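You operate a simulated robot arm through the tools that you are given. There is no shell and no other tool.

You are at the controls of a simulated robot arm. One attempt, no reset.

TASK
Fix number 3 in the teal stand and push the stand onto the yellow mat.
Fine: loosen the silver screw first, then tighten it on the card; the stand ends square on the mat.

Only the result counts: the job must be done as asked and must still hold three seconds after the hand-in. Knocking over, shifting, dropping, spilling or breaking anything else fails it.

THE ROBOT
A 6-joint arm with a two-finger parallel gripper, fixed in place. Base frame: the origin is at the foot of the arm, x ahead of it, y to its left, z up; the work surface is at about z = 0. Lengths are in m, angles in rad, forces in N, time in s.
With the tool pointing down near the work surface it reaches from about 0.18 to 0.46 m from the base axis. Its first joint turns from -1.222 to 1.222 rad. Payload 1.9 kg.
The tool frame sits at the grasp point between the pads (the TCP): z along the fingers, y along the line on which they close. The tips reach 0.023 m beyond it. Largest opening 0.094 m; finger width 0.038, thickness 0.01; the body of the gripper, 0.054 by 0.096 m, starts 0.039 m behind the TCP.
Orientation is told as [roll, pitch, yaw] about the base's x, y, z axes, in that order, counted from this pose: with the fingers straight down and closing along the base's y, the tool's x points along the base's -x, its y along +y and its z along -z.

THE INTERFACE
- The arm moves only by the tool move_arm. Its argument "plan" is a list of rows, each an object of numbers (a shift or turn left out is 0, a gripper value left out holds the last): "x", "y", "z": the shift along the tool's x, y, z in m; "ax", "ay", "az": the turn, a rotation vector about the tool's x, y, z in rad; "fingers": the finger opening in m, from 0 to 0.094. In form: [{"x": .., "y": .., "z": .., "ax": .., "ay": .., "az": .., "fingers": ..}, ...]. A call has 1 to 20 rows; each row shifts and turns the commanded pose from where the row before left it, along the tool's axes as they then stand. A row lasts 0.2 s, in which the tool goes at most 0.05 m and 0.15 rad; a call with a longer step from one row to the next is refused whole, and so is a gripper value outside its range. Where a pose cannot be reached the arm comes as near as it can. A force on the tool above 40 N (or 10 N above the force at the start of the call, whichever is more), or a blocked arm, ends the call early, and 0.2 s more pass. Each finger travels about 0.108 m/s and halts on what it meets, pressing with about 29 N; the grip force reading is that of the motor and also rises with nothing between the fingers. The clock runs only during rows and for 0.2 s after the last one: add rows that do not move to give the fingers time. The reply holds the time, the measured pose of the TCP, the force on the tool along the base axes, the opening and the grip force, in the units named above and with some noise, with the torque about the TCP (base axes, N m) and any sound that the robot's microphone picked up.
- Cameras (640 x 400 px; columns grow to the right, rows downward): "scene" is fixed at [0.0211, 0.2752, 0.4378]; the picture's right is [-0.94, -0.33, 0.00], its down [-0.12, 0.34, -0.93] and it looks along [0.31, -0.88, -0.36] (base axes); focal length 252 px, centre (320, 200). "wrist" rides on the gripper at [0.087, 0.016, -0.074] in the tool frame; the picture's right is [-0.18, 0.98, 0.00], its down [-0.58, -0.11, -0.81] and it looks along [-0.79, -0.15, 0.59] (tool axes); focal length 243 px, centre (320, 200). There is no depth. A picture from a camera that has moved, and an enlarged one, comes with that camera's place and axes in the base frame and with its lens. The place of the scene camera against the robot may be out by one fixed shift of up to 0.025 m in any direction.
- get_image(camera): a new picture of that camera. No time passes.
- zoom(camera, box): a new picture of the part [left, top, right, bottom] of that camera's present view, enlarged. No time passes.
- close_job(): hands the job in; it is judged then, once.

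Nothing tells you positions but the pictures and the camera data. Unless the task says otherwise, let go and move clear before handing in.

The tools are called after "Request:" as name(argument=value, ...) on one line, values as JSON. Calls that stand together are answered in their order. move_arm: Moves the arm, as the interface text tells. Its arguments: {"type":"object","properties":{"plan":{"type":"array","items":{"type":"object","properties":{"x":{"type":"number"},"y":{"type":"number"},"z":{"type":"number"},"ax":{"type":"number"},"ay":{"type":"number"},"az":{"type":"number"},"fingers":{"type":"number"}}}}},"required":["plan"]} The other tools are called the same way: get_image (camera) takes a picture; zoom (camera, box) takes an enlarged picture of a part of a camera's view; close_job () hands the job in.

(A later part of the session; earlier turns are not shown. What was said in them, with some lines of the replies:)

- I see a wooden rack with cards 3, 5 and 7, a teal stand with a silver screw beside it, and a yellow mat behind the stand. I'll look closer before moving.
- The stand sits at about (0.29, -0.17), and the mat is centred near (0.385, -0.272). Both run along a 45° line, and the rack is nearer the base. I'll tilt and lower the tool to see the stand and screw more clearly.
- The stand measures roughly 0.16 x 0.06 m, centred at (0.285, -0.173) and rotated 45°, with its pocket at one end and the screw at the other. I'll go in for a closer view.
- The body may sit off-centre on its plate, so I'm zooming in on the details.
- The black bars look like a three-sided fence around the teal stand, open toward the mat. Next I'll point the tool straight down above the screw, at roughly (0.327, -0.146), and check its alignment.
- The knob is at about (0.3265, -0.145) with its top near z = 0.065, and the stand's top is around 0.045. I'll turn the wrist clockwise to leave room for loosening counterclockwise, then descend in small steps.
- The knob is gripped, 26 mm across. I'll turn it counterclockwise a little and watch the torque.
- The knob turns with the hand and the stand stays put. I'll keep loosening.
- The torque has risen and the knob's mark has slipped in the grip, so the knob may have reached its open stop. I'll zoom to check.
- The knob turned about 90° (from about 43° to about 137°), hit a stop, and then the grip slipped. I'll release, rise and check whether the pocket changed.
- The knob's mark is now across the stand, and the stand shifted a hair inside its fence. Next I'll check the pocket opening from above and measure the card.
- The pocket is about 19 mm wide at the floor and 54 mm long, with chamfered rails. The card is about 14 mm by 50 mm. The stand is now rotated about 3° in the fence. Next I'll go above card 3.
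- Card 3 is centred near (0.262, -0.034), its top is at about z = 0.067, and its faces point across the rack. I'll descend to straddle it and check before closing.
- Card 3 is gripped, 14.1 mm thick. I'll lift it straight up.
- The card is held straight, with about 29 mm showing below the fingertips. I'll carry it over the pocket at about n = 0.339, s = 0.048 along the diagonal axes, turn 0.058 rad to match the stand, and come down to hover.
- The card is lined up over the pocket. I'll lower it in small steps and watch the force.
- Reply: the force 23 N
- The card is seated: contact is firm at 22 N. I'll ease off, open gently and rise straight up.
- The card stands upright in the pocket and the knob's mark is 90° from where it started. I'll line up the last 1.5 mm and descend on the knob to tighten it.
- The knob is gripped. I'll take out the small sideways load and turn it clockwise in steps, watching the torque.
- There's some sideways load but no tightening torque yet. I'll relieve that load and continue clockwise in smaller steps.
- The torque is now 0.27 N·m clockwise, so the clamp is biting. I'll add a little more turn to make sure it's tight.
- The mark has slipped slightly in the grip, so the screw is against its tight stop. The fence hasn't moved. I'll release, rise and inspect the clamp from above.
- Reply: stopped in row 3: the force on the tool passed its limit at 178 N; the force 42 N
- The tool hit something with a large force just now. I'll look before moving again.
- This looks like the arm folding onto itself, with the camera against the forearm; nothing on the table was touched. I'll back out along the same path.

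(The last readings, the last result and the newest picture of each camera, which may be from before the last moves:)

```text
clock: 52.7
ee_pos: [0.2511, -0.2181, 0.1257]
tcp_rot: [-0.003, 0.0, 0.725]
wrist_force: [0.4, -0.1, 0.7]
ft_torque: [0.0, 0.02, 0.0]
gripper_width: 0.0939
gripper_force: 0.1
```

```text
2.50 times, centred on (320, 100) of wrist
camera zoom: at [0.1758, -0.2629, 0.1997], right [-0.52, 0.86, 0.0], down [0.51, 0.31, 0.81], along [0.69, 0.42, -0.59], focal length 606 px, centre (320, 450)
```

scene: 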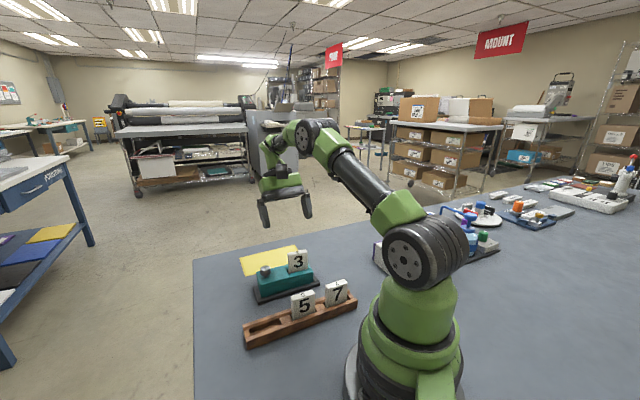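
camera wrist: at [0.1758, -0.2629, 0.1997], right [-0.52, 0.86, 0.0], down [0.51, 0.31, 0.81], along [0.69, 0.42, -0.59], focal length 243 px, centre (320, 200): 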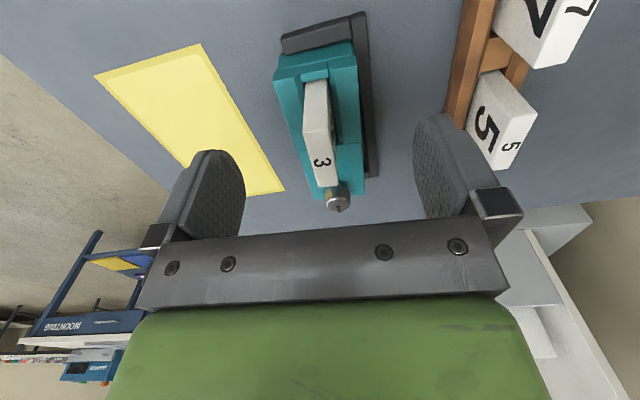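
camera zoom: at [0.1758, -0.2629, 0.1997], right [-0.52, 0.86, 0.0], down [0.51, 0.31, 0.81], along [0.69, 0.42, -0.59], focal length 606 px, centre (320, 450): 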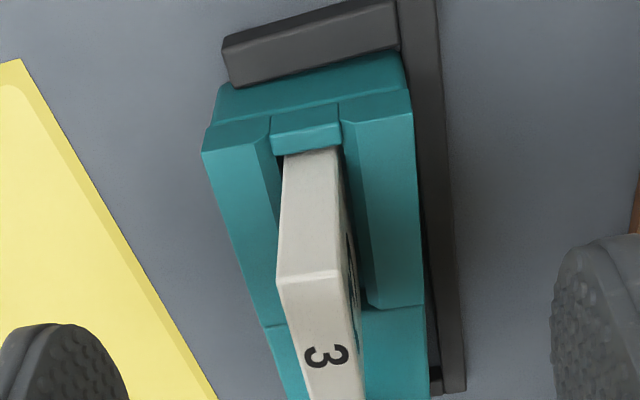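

Request:
zoom(camera="wrist", box=[285, 60, 355, 120])

Request:
zoom(camera="scene", box=[270, 240, 330, 290])

```text
6.67 times, centred on (320, 90) of wrist
camera zoom: at [0.1758, -0.2629, 0.1997], right [-0.52, 0.86, 0.0], down [0.51, 0.31, 0.81], along [0.69, 0.42, -0.59], focal length 1618 px, centre (320, 933)
```

zoom: 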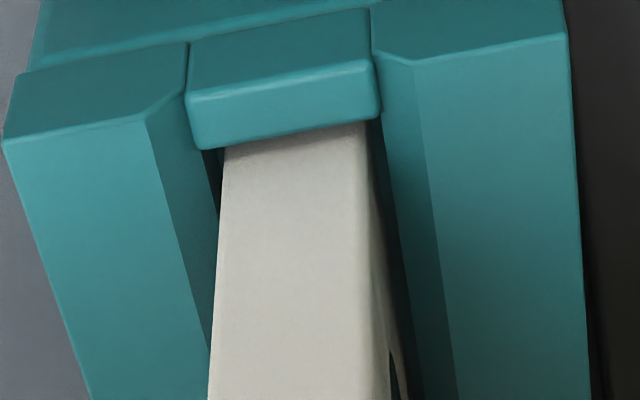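

```text
8.00 times, centred on (300, 265) of scene
camera zoom: at [0.0211, 0.2752, 0.4378], right [-0.94, -0.33, 0.0], down [-0.12, 0.34, -0.93], along [0.31, -0.88, -0.36], focal length 2018 px, centre (480, -320)
```

zoom: 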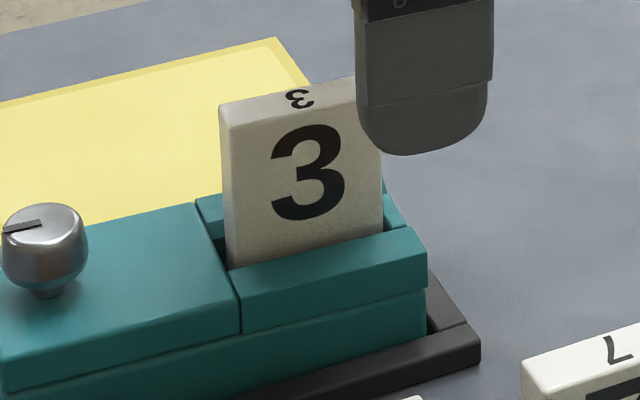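

I can't judge the clamping of the card from pictures alone. I'll take hold of the card lightly at the same height as before and do a 1–2 mm pull test.

Request:
move_arm(plan=[{"x": -0.012, "y": -0.001, "fingers": 0.05}, {}, {"z": 0.02}, {"z": 0.018}, {}])

Request:
get_image(camera="wrist")

Request:
zoom(camera="scene", box=[250, 220, 330, 300])

```text
clock: 53.9
ee_pos: [0.2596, -0.2141, 0.0864]
tcp_rot: [0.0, -0.001, 0.727]
wrist_force: [0.2, 0.7, -0.2]
ft_torque: [0.02, -0.01, 0.0]
gripper_width: 0.0499
gripper_force: 0.0
```

```text
taken
camera wrist: at [0.185, -0.259, 0.1607], right [-0.52, 0.86, 0.0], down [0.51, 0.31, 0.81], along [0.69, 0.42, -0.59], focal length 243 px, centre (320, 200)
```

wrist: 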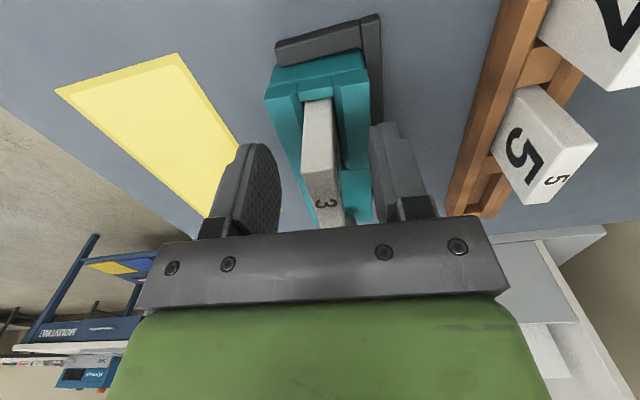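

```text
5.00 times, centred on (290, 260) of scene
camera zoom: at [0.0211, 0.2752, 0.4378], right [-0.94, -0.33, 0.0], down [-0.12, 0.34, -0.93], along [0.31, -0.88, -0.36], focal length 1261 px, centre (470, -100)
```

zoom: 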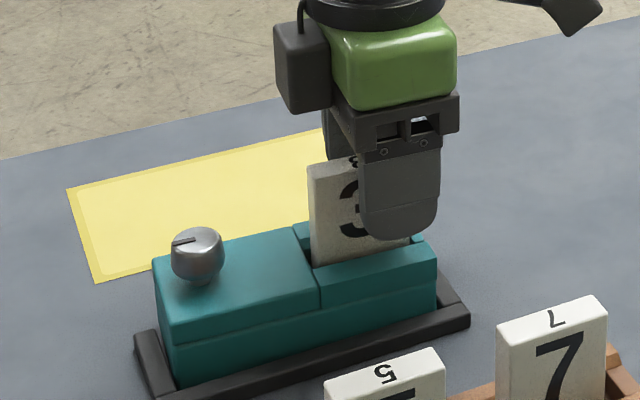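

Request:
move_arm(plan=[{"x": -0.007}, {"fingers": 0.005}, {}, {}])

Request:
move_arm(plan=[{"z": -0.001}, {}])

```text
clock: 54.9
ee_pos: [0.2665, -0.2087, 0.0868]
tcp_rot: [0.001, -0.002, 0.728]
wrist_force: [-1.3, 0.8, -0.8]
ft_torque: [0.01, 0.03, 0.02]
gripper_width: 0.0143
gripper_force: 29.4
```

```text
clock: 55.5
ee_pos: [0.2649, -0.2086, 0.0868]
tcp_rot: [0.001, 0.0, 0.729]
wrist_force: [-0.8, -0.2, -3.6]
ft_torque: [-0.03, 0.0, -0.01]
gripper_width: 0.0143
gripper_force: 28.9
```

Request:
move_arm(plan=[{"z": -0.001}, {}])

Request:
zoom(camera="scene", box=[250, 220, 330, 300])

```text
clock: 56.1
ee_pos: [0.265, -0.2085, 0.0883]
tcp_rot: [0.0, -0.001, 0.728]
wrist_force: [0.3, 1.0, -3.8]
ft_torque: [0.01, -0.01, 0.01]
gripper_width: 0.0142
gripper_force: 29.0
```

```text
5.00 times, centred on (290, 260) of scene
camera zoom: at [0.0211, 0.2752, 0.4378], right [-0.94, -0.33, 0.0], down [-0.12, 0.34, -0.93], along [0.31, -0.88, -0.36], focal length 1261 px, centre (470, -100)
```

zoom: 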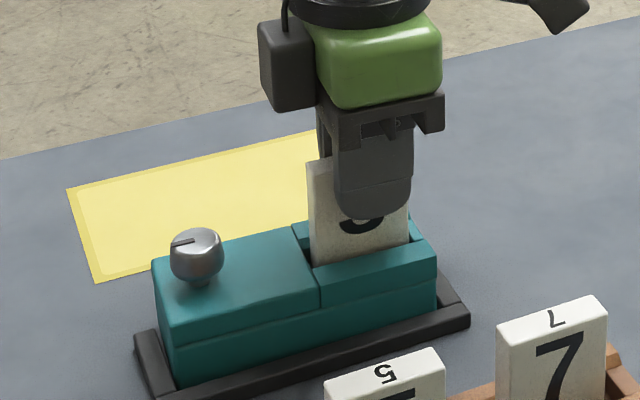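

Request:
zoom(camera="scene", box=[285, 255, 325, 290])

Request:
move_arm(plan=[{"z": -0.001}, {"z": -0.001}, {}])

Request:
zoom(camera="scene", box=[285, 255, 325, 290])

```text
11.43 times, centred on (305, 272) of scene
camera zoom: at [0.0211, 0.2752, 0.4378], right [-0.94, -0.33, 0.0], down [-0.12, 0.34, -0.93], along [0.31, -0.88, -0.36], focal length 2883 px, centre (491, -629)
```

zoom: 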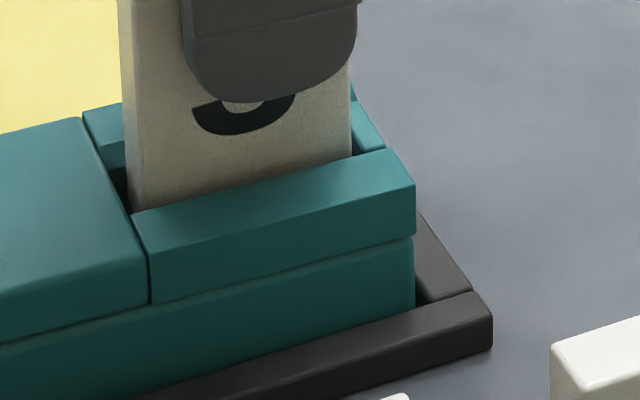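

```text
clock: 56.9
ee_pos: [0.264, -0.209, 0.0896]
tcp_rot: [0.0, 0.0, 0.729]
wrist_force: [0.6, -0.2, -3.3]
ft_torque: [-0.01, 0.02, 0.03]
gripper_width: 0.0143
gripper_force: 29.5
```

```text
11.43 times, centred on (305, 272) of scene
camera zoom: at [0.0211, 0.2752, 0.4378], right [-0.94, -0.33, 0.0], down [-0.12, 0.34, -0.93], along [0.31, -0.88, -0.36], focal length 2883 px, centre (491, -629)
```

zoom: 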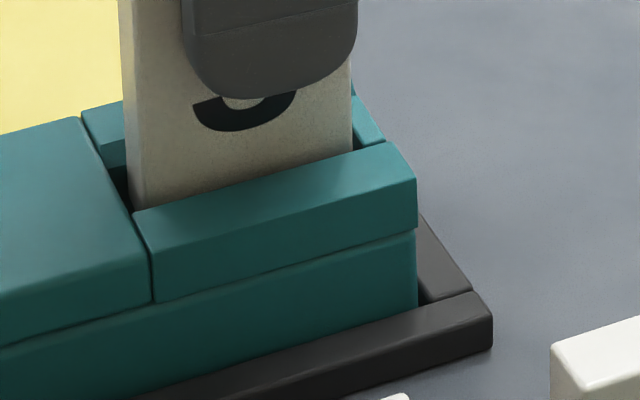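

The stand lifts together with the card, so the clamp is holding it. I'll set it back down and release.

Request:
move_arm(plan=[{"z": 0.0015}, {"z": 0.0015}, {"z": 0.001}, {}])

```text
clock: 57.9
ee_pos: [0.2651, -0.2082, 0.0863]
tcp_rot: [-0.002, 0.001, 0.727]
wrist_force: [-0.7, 1.4, 6.4]
ft_torque: [0.2, -0.11, 0.03]
gripper_width: 0.0141
gripper_force: 29.6
```

Request:
move_arm(plan=[{"fingers": 0.025}, {"fingers": 0.05}, {}, {"z": -0.03}, {"z": -0.04}, {"fingers": 0.094}])

Request:
zoom(camera="scene", box=[240, 220, 360, 350])

```text
clock: 59.3
ee_pos: [0.2651, -0.2074, 0.1581]
tcp_rot: [0.0, 0.0, 0.728]
wrist_force: [-0.9, 0.0, 0.0]
ft_torque: [-0.02, 0.03, -0.02]
gripper_width: 0.0939
gripper_force: 0.0
```

```text
3.08 times, centred on (300, 285) of scene
camera zoom: at [0.021, 0.2752, 0.4378], right [-0.94, -0.33, 0.0], down [-0.12, 0.34, -0.93], along [0.31, -0.88, -0.36], focal length 776 px, centre (382, -62)
```

zoom: 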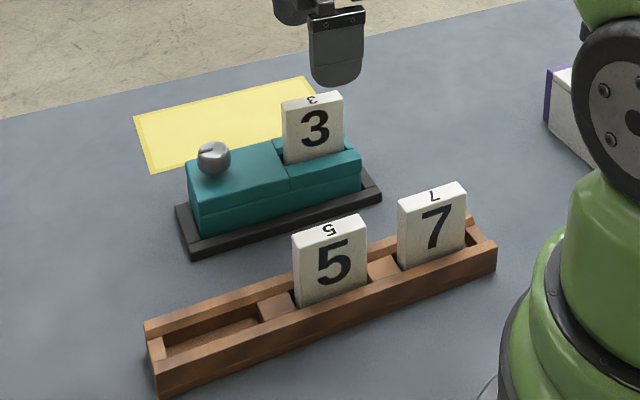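

The card is clamped and nothing else has moved. I'll turn the hand so both fingers sit along the stand's long side, move to the gap between rack and fence, and check clearance.

Request:
move_arm(plan=[{"az": 0.1375}, {"az": 0.1375}, {"az": 0.1375}, {"az": 0.1375}, {"az": 0.1375}, {"az": 0.1375}, {"az": 0.1375}, {"az": 0.1375}, {"az": 0.1375}, {"az": 0.1375}, {"az": 0.138}, {"x": 0.036, "y": 0.0195}, {"x": 0.036, "y": 0.0195}, {}])

Request:
get_image(camera="wrist")

Request:
zoom(camera="scene", box=[220, 200, 380, 350])

```text
clock: 62.3
ee_pos: [0.2392, -0.1299, 0.1575]
tcp_rot: [-0.001, -0.002, -0.788]
wrist_force: [0.0, 0.3, 0.3]
ft_torque: [-0.01, -0.02, -0.01]
gripper_width: 0.0939
gripper_force: 0.1
```

```text
taken
camera wrist: at [0.1914, -0.057, 0.2324], right [0.83, 0.56, 0.0], down [0.33, -0.49, 0.81], along [0.45, -0.67, -0.59], focal length 243 px, centre (320, 200)
```

wrist: 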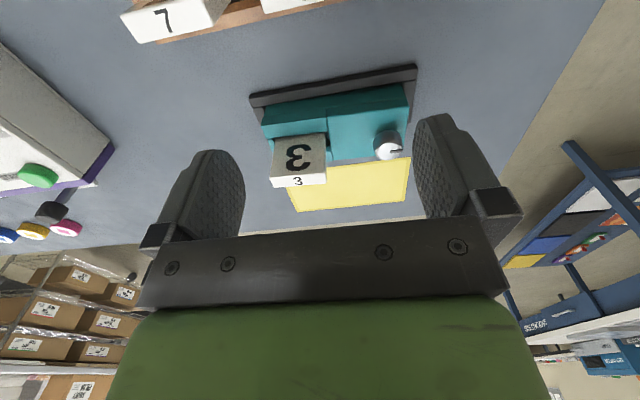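

```text
2.67 times, centred on (300, 275) of scene
camera zoom: at [0.021, 0.2752, 0.4378], right [-0.94, -0.33, 0.0], down [-0.12, 0.34, -0.93], along [0.31, -0.88, -0.36], focal length 673 px, centre (373, 0)
```

zoom: 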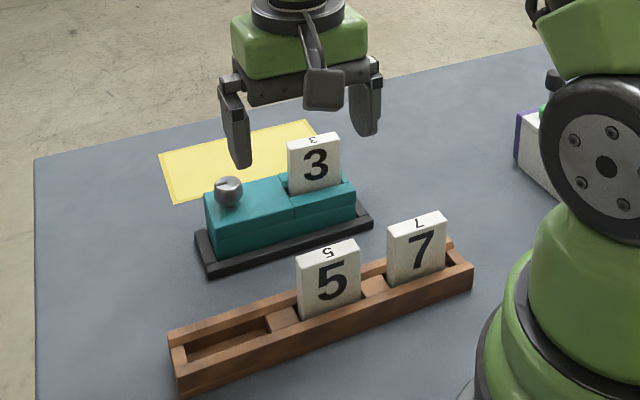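

Request:
zoom(camera="wrist", box=[235, 55, 435, 220])

```text
2.42 times, centred on (335, 138) of wrist
camera zoom: at [0.1914, -0.057, 0.2324], right [0.83, 0.56, 0.0], down [0.33, -0.49, 0.81], along [0.45, -0.67, -0.59], focal length 588 px, centre (284, 352)
```

zoom: 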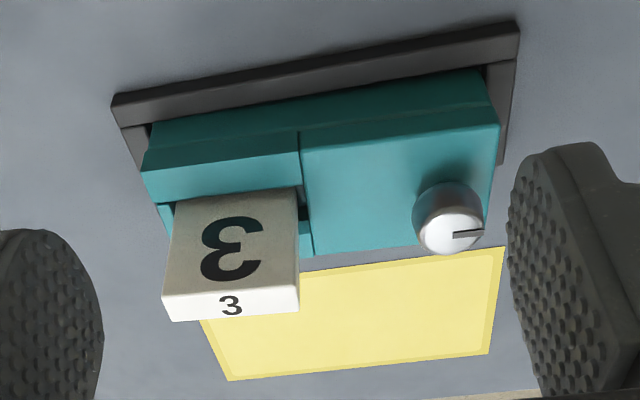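

Request:
move_arm(plan=[{"y": 0.002, "z": 0.04}, {"z": 0.04}, {"z": 0.025}, {}])

Request:
get_image(camera="wrist")

Request:
zoom(camera="scene", box=[230, 220, 370, 340])

```text
clock: 63.3
ee_pos: [0.2415, -0.1271, 0.0523]
tcp_rot: [0.0, -0.001, -0.788]
wrist_force: [0.0, 0.4, -0.4]
ft_torque: [0.01, 0.03, -0.02]
gripper_width: 0.0939
gripper_force: 0.1
```

```text
taken
camera wrist: at [0.1921, -0.054, 0.1275], right [0.83, 0.56, 0.0], down [0.33, -0.49, 0.81], along [0.46, -0.67, -0.59], focal length 243 px, centre (320, 200)
```

wrist: 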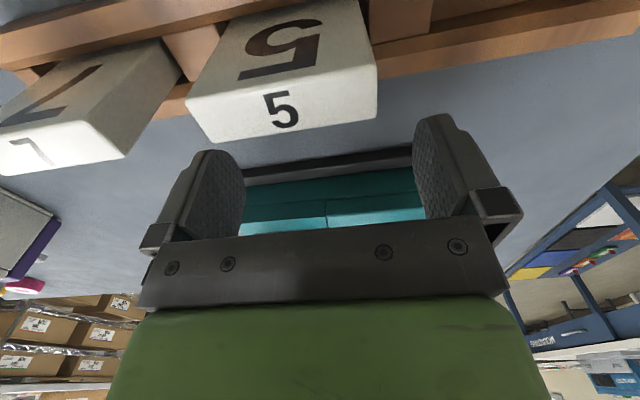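

```text
3.33 times, centred on (300, 280) of scene
camera zoom: at [0.0211, 0.2752, 0.4378], right [-0.94, -0.33, 0.0], down [-0.12, 0.34, -0.93], along [0.31, -0.88, -0.36], focal length 841 px, centre (387, -67)
```

zoom: 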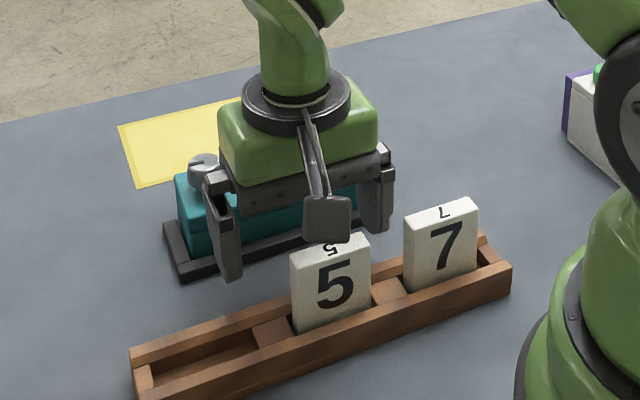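

Request:
move_arm(plan=[{"z": 0.0115}, {}, {"x": -0.012}, {}])

Request:
get_image(camera="wrist")

Request:
zoom(camera="scene", box=[230, 220, 370, 340])

```text
clock: 64.3
ee_pos: [0.2501, -0.1377, 0.0402]
tcp_rot: [0.0, 0.0, -0.785]
wrist_force: [0.6, -0.3, 0.3]
ft_torque: [0.01, 0.04, 0.03]
gripper_width: 0.094
gripper_force: 0.1
```

```text
taken
camera wrist: at [0.201, -0.0631, 0.1149], right [0.83, 0.56, 0.0], down [0.33, -0.49, 0.81], along [0.46, -0.67, -0.59], focal length 243 px, centre (320, 200)
```

wrist: 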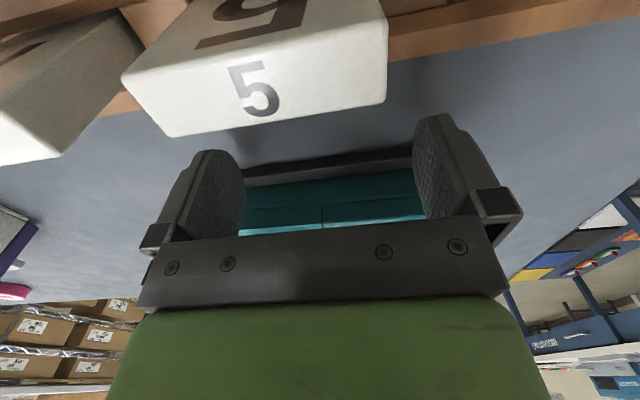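

```text
3.33 times, centred on (300, 280) of scene
camera zoom: at [0.0211, 0.2752, 0.4378], right [-0.94, -0.33, 0.0], down [-0.12, 0.34, -0.93], along [0.31, -0.88, -0.36], focal length 841 px, centre (387, -67)
```

zoom: 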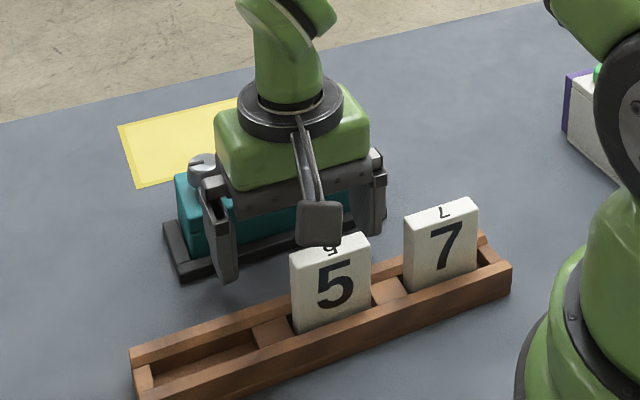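

Request:
move_arm(plan=[{"x": -0.004}, {"x": -0.004}, {}])

Request:
move_arm(plan=[{"x": -0.003}, {"x": -0.003}, {}])

Request:
zoom(camera="scene", box=[230, 220, 370, 340])

```text
clock: 65.1
ee_pos: [0.2575, -0.1426, 0.0406]
tcp_rot: [0.0, -0.002, -0.784]
wrist_force: [0.4, -0.2, 0.0]
ft_torque: [-0.01, -0.01, 0.01]
gripper_width: 0.0943
gripper_force: 0.1
```

```text
clock: 65.9
ee_pos: [0.2622, -0.1466, 0.0402]
tcp_rot: [0.0, -0.002, -0.786]
wrist_force: [-1.3, 1.4, 1.3]
ft_torque: [-0.03, 0.0, -0.05]
gripper_width: 0.0939
gripper_force: 0.1
```

```text
3.33 times, centred on (300, 280) of scene
camera zoom: at [0.0211, 0.2752, 0.4378], right [-0.94, -0.33, 0.0], down [-0.12, 0.34, -0.93], along [0.31, -0.88, -0.36], focal length 841 px, centre (387, -67)
```

zoom: 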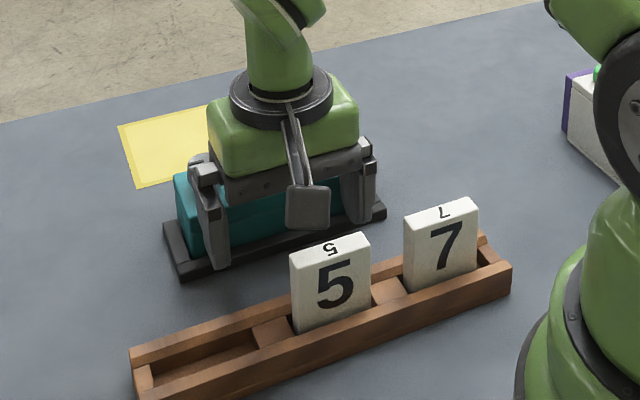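

Contact with the stand is light, about 2 N. I'll push on slowly toward the mat.

Request:
move_arm(plan=[{"x": -0.004}, {"x": -0.005}, {"x": -0.005}, {"x": -0.006}, {}])

Request:
zoom(camera="scene", box=[230, 220, 370, 340])

Request:
get_image(camera="wrist")

```text
clock: 67.1
ee_pos: [0.2769, -0.1617, 0.0414]
tcp_rot: [0.0, 0.0, -0.785]
wrist_force: [0.4, 0.5, -0.3]
ft_torque: [-0.01, 0.02, 0.0]
gripper_width: 0.094
gripper_force: 0.1
```

```text
3.33 times, centred on (300, 280) of scene
camera zoom: at [0.0211, 0.2752, 0.4378], right [-0.94, -0.33, 0.0], down [-0.12, 0.34, -0.93], along [0.31, -0.88, -0.36], focal length 841 px, centre (387, -67)
```

zoom: 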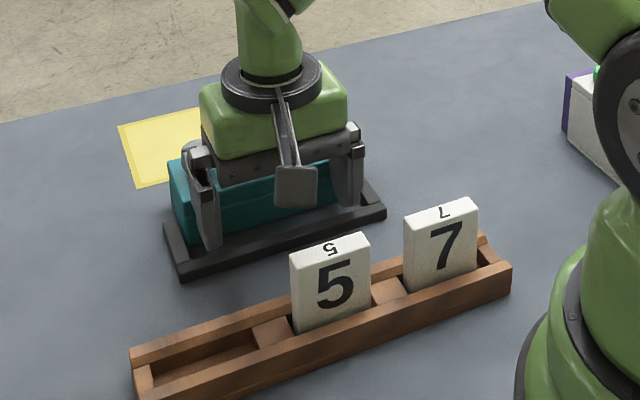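

```text
taken
camera wrist: at [0.227, -0.0876, 0.1153], right [0.83, 0.56, 0.0], down [0.33, -0.49, 0.81], along [0.46, -0.67, -0.59], focal length 243 px, centre (320, 200)
```

wrist: 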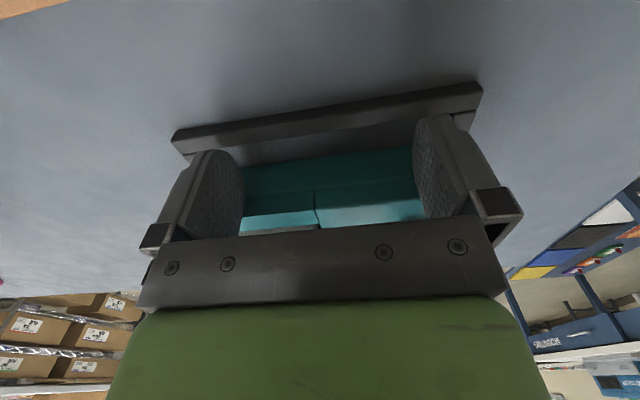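

The stand slid out square and the fence stayed put. I'll keep pushing.

Request:
move_arm(plan=[{"x": -0.007}, {"x": -0.007}, {"x": -0.007}, {"x": -0.007}, {"x": -0.007}, {"x": -0.007}, {"x": -0.007}, {"x": -0.007}, {"x": -0.007}, {"x": -0.007}, {}])

Request:
zoom(camera="scene", box=[220, 200, 380, 340])

Request:
get_image(camera="wrist")

```text
clock: 69.5
ee_pos: [0.3262, -0.2117, 0.0398]
tcp_rot: [0.001, -0.001, -0.786]
wrist_force: [-1.1, 1.6, 1.1]
ft_torque: [0.0, 0.02, 0.03]
gripper_width: 0.0941
gripper_force: 0.2
```

```text
2.86 times, centred on (300, 270) of scene
camera zoom: at [0.0211, 0.2752, 0.4378], right [-0.94, -0.33, 0.0], down [-0.12, 0.34, -0.93], along [0.31, -0.88, -0.36], focal length 721 px, centre (377, 0)
```

zoom: 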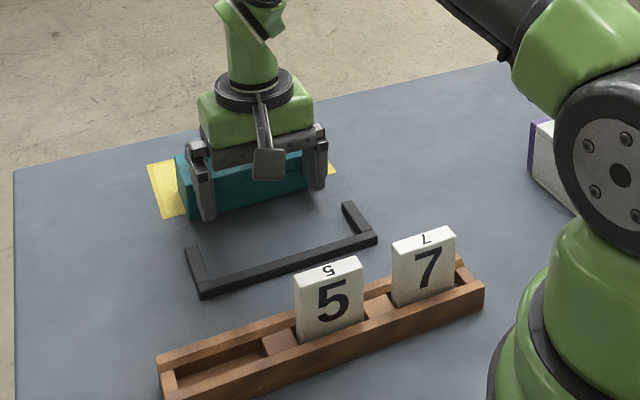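

```text
taken
camera wrist: at [0.2767, -0.1378, 0.115], right [0.83, 0.56, 0.0], down [0.33, -0.49, 0.81], along [0.46, -0.67, -0.59], focal length 243 px, centre (320, 200)
```

wrist: 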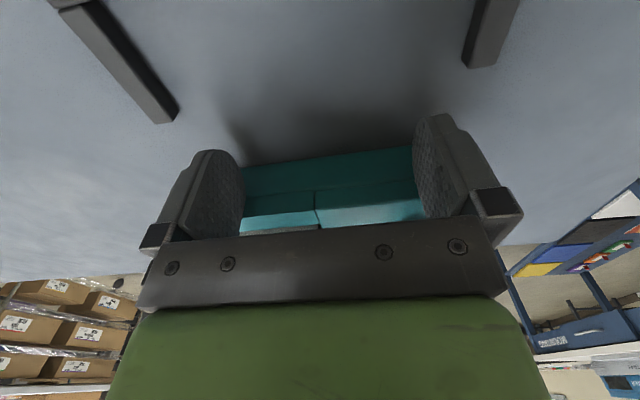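

Request:
move_arm(plan=[{"x": -0.007}, {"x": -0.007}, {"x": -0.007}, {"x": -0.007}, {"x": -0.005}, {"x": -0.003}, {}])

Request:
zoom(camera="scene", box=[220, 200, 380, 340])

```text
clock: 71.1
ee_pos: [0.3513, -0.2356, 0.0398]
tcp_rot: [-0.002, -0.001, -0.785]
wrist_force: [-1.2, 1.2, 1.4]
ft_torque: [0.0, -0.03, 0.01]
gripper_width: 0.0939
gripper_force: 0.0
```

```text
2.86 times, centred on (300, 270) of scene
camera zoom: at [0.0211, 0.2752, 0.4378], right [-0.94, -0.33, 0.0], down [-0.12, 0.34, -0.93], along [0.31, -0.88, -0.36], focal length 721 px, centre (377, 0)
```

zoom: 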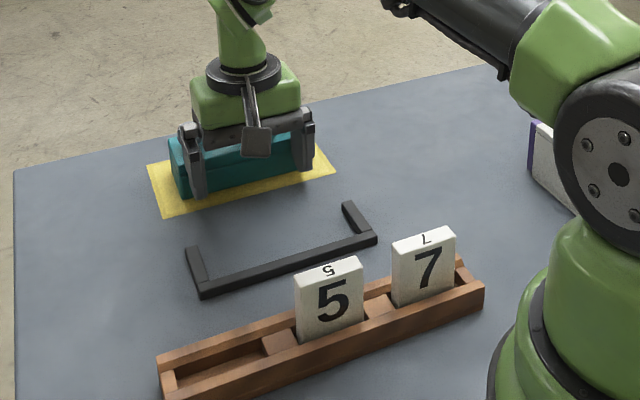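

The stand looks to be on the mat. I'll back off, rise and check its alignment from above.

Request:
move_arm(plan=[{"x": 0.01}, {"x": 0.015}, {"z": -0.04}, {"z": -0.04}, {"x": 0.03, "z": -0.03}, {"x": 0.03, "z": -0.02}, {}])

Request:
get_image(camera="wrist")

Request:
zoom(camera="scene", box=[220, 220, 340, 310])

```text
clock: 72.7
ee_pos: [0.2917, -0.1772, 0.1703]
tcp_rot: [-0.002, -0.002, -0.786]
wrist_force: [1.3, 0.1, -0.4]
ft_torque: [-0.02, 0.0, 0.0]
gripper_width: 0.0941
gripper_force: 0.1
```

```text
taken
camera wrist: at [0.2421, -0.1043, 0.2454], right [0.83, 0.56, 0.0], down [0.33, -0.49, 0.81], along [0.46, -0.67, -0.59], focal length 243 px, centre (320, 200)
```

wrist: 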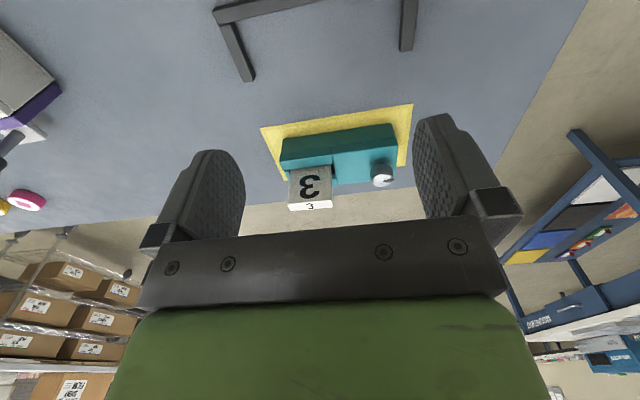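

```text
4.44 times, centred on (280, 265) of scene
camera zoom: at [0.021, 0.2752, 0.4378], right [-0.94, -0.33, 0.0], down [-0.12, 0.34, -0.93], along [0.31, -0.88, -0.36], focal length 1121 px, centre (498, -89)
```

zoom: 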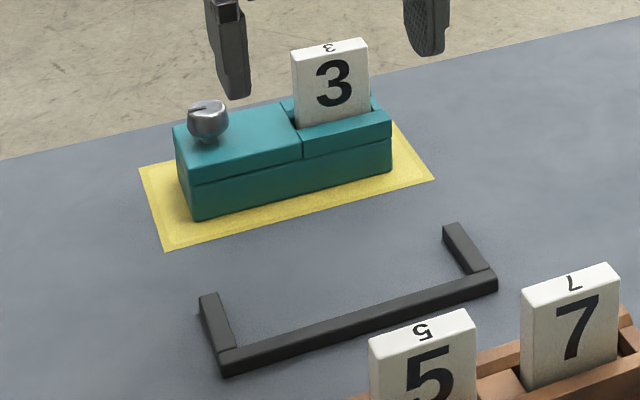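

Request:
zoom(camera="wrist", box=[250, 90, 430, 220])

Request:
zoom(camera="scene", box=[245, 225, 325, 290])

```text
3.08 times, centred on (340, 155) of wrist
camera zoom: at [0.2421, -0.1043, 0.2454], right [0.83, 0.56, 0.0], down [0.33, -0.49, 0.81], along [0.46, -0.67, -0.59], focal length 746 px, centre (258, 338)
```

zoom: 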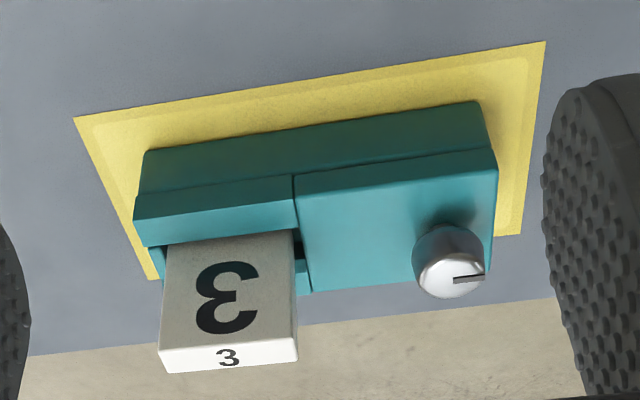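

```text
6.15 times, centred on (285, 258) of scene
camera zoom: at [0.021, 0.2752, 0.4378], right [-0.94, -0.33, 0.0], down [-0.12, 0.34, -0.93], along [0.31, -0.88, -0.36], focal length 1552 px, centre (535, -154)
```

zoom: 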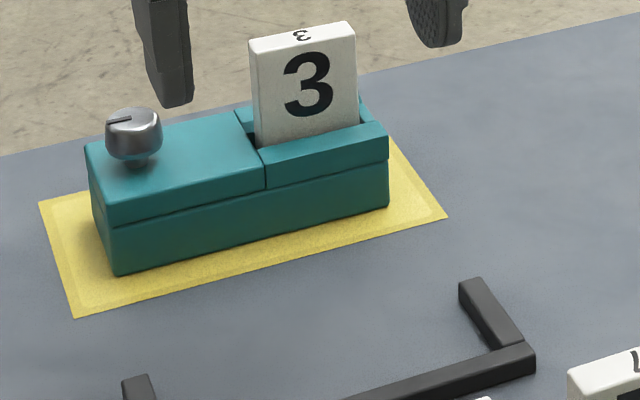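

The stand is square on the mat and centred to within about 2 mm. The card is upright and clamped, and the rack, other cards and fence are undisturbed. I'll lift a bit further clear and take one last look before handing in.

Request:
move_arm(plan=[{"x": 0.03, "z": -0.03}, {"z": -0.03}, {}, {}, {}])

Request:
get_image(camera="scene")

Request:
get_image(camera="wrist")

```text
clock: 73.9
ee_pos: [0.271, -0.1547, 0.2309]
tcp_rot: [0.0, -0.002, -0.784]
wrist_force: [-0.4, 0.1, -0.4]
ft_torque: [-0.01, 0.0, -0.01]
gripper_width: 0.0937
gripper_force: 0.0
```

```text
taken
```

scene: 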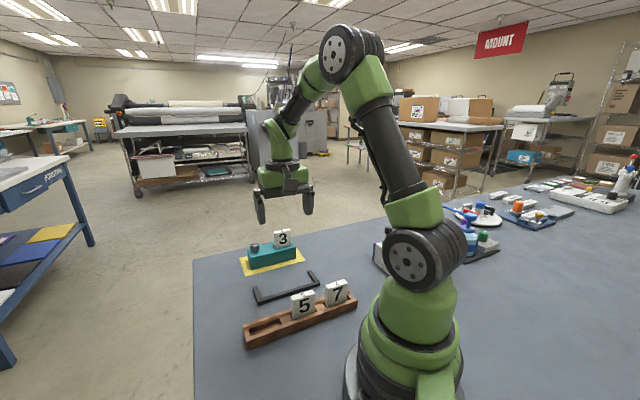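

```text
taken
camera wrist: at [0.2202, -0.0813, 0.3049], right [0.83, 0.56, 0.0], down [0.33, -0.49, 0.81], along [0.46, -0.67, -0.59], focal length 243 px, centre (320, 200)
```

wrist: 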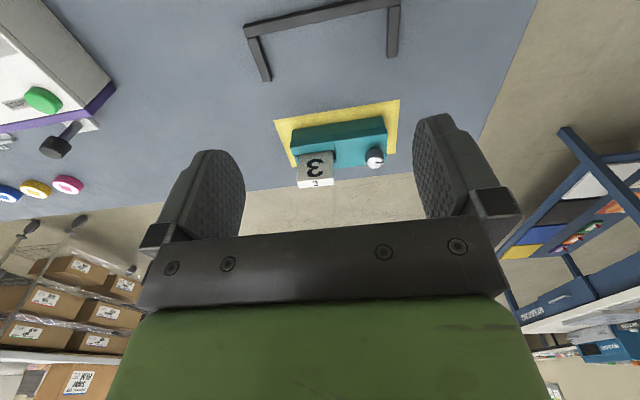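

The scene is stable: card 3 is clamped in the teal stand, the stand sits square on the yellow mat, and the arm is clear. Handing in now.

Request:
close_job()

```text
The job is handed in.
```

Card 3 is clamped in the teal stand, and the stand is square on the yellow mat. The job has been handed in; I haven't seen the verdict.

- **Screw:** I loosened it a quarter turn to its stop. After seating the card, I tightened it until the knob slipped in the grip at about 0.27 N·m.
- **Clamp check:** I pulled the card up about 4 mm. The stand lifted with it, so the clamp is holding.
- **Position:** By my camera estimates the stand is within about 2 mm of the mat's centre and within half a degree of its edges.
- **Everything else:** The rack, cards 5 and 7 and the black fence around the stand's old spot look unmoved in the last pictures.

**Collision:** while I moved for a better view, the tool force spiked to 178 N. It looked like the arm folding against itself. I backed out, and nothing on the table appeared disturbed.
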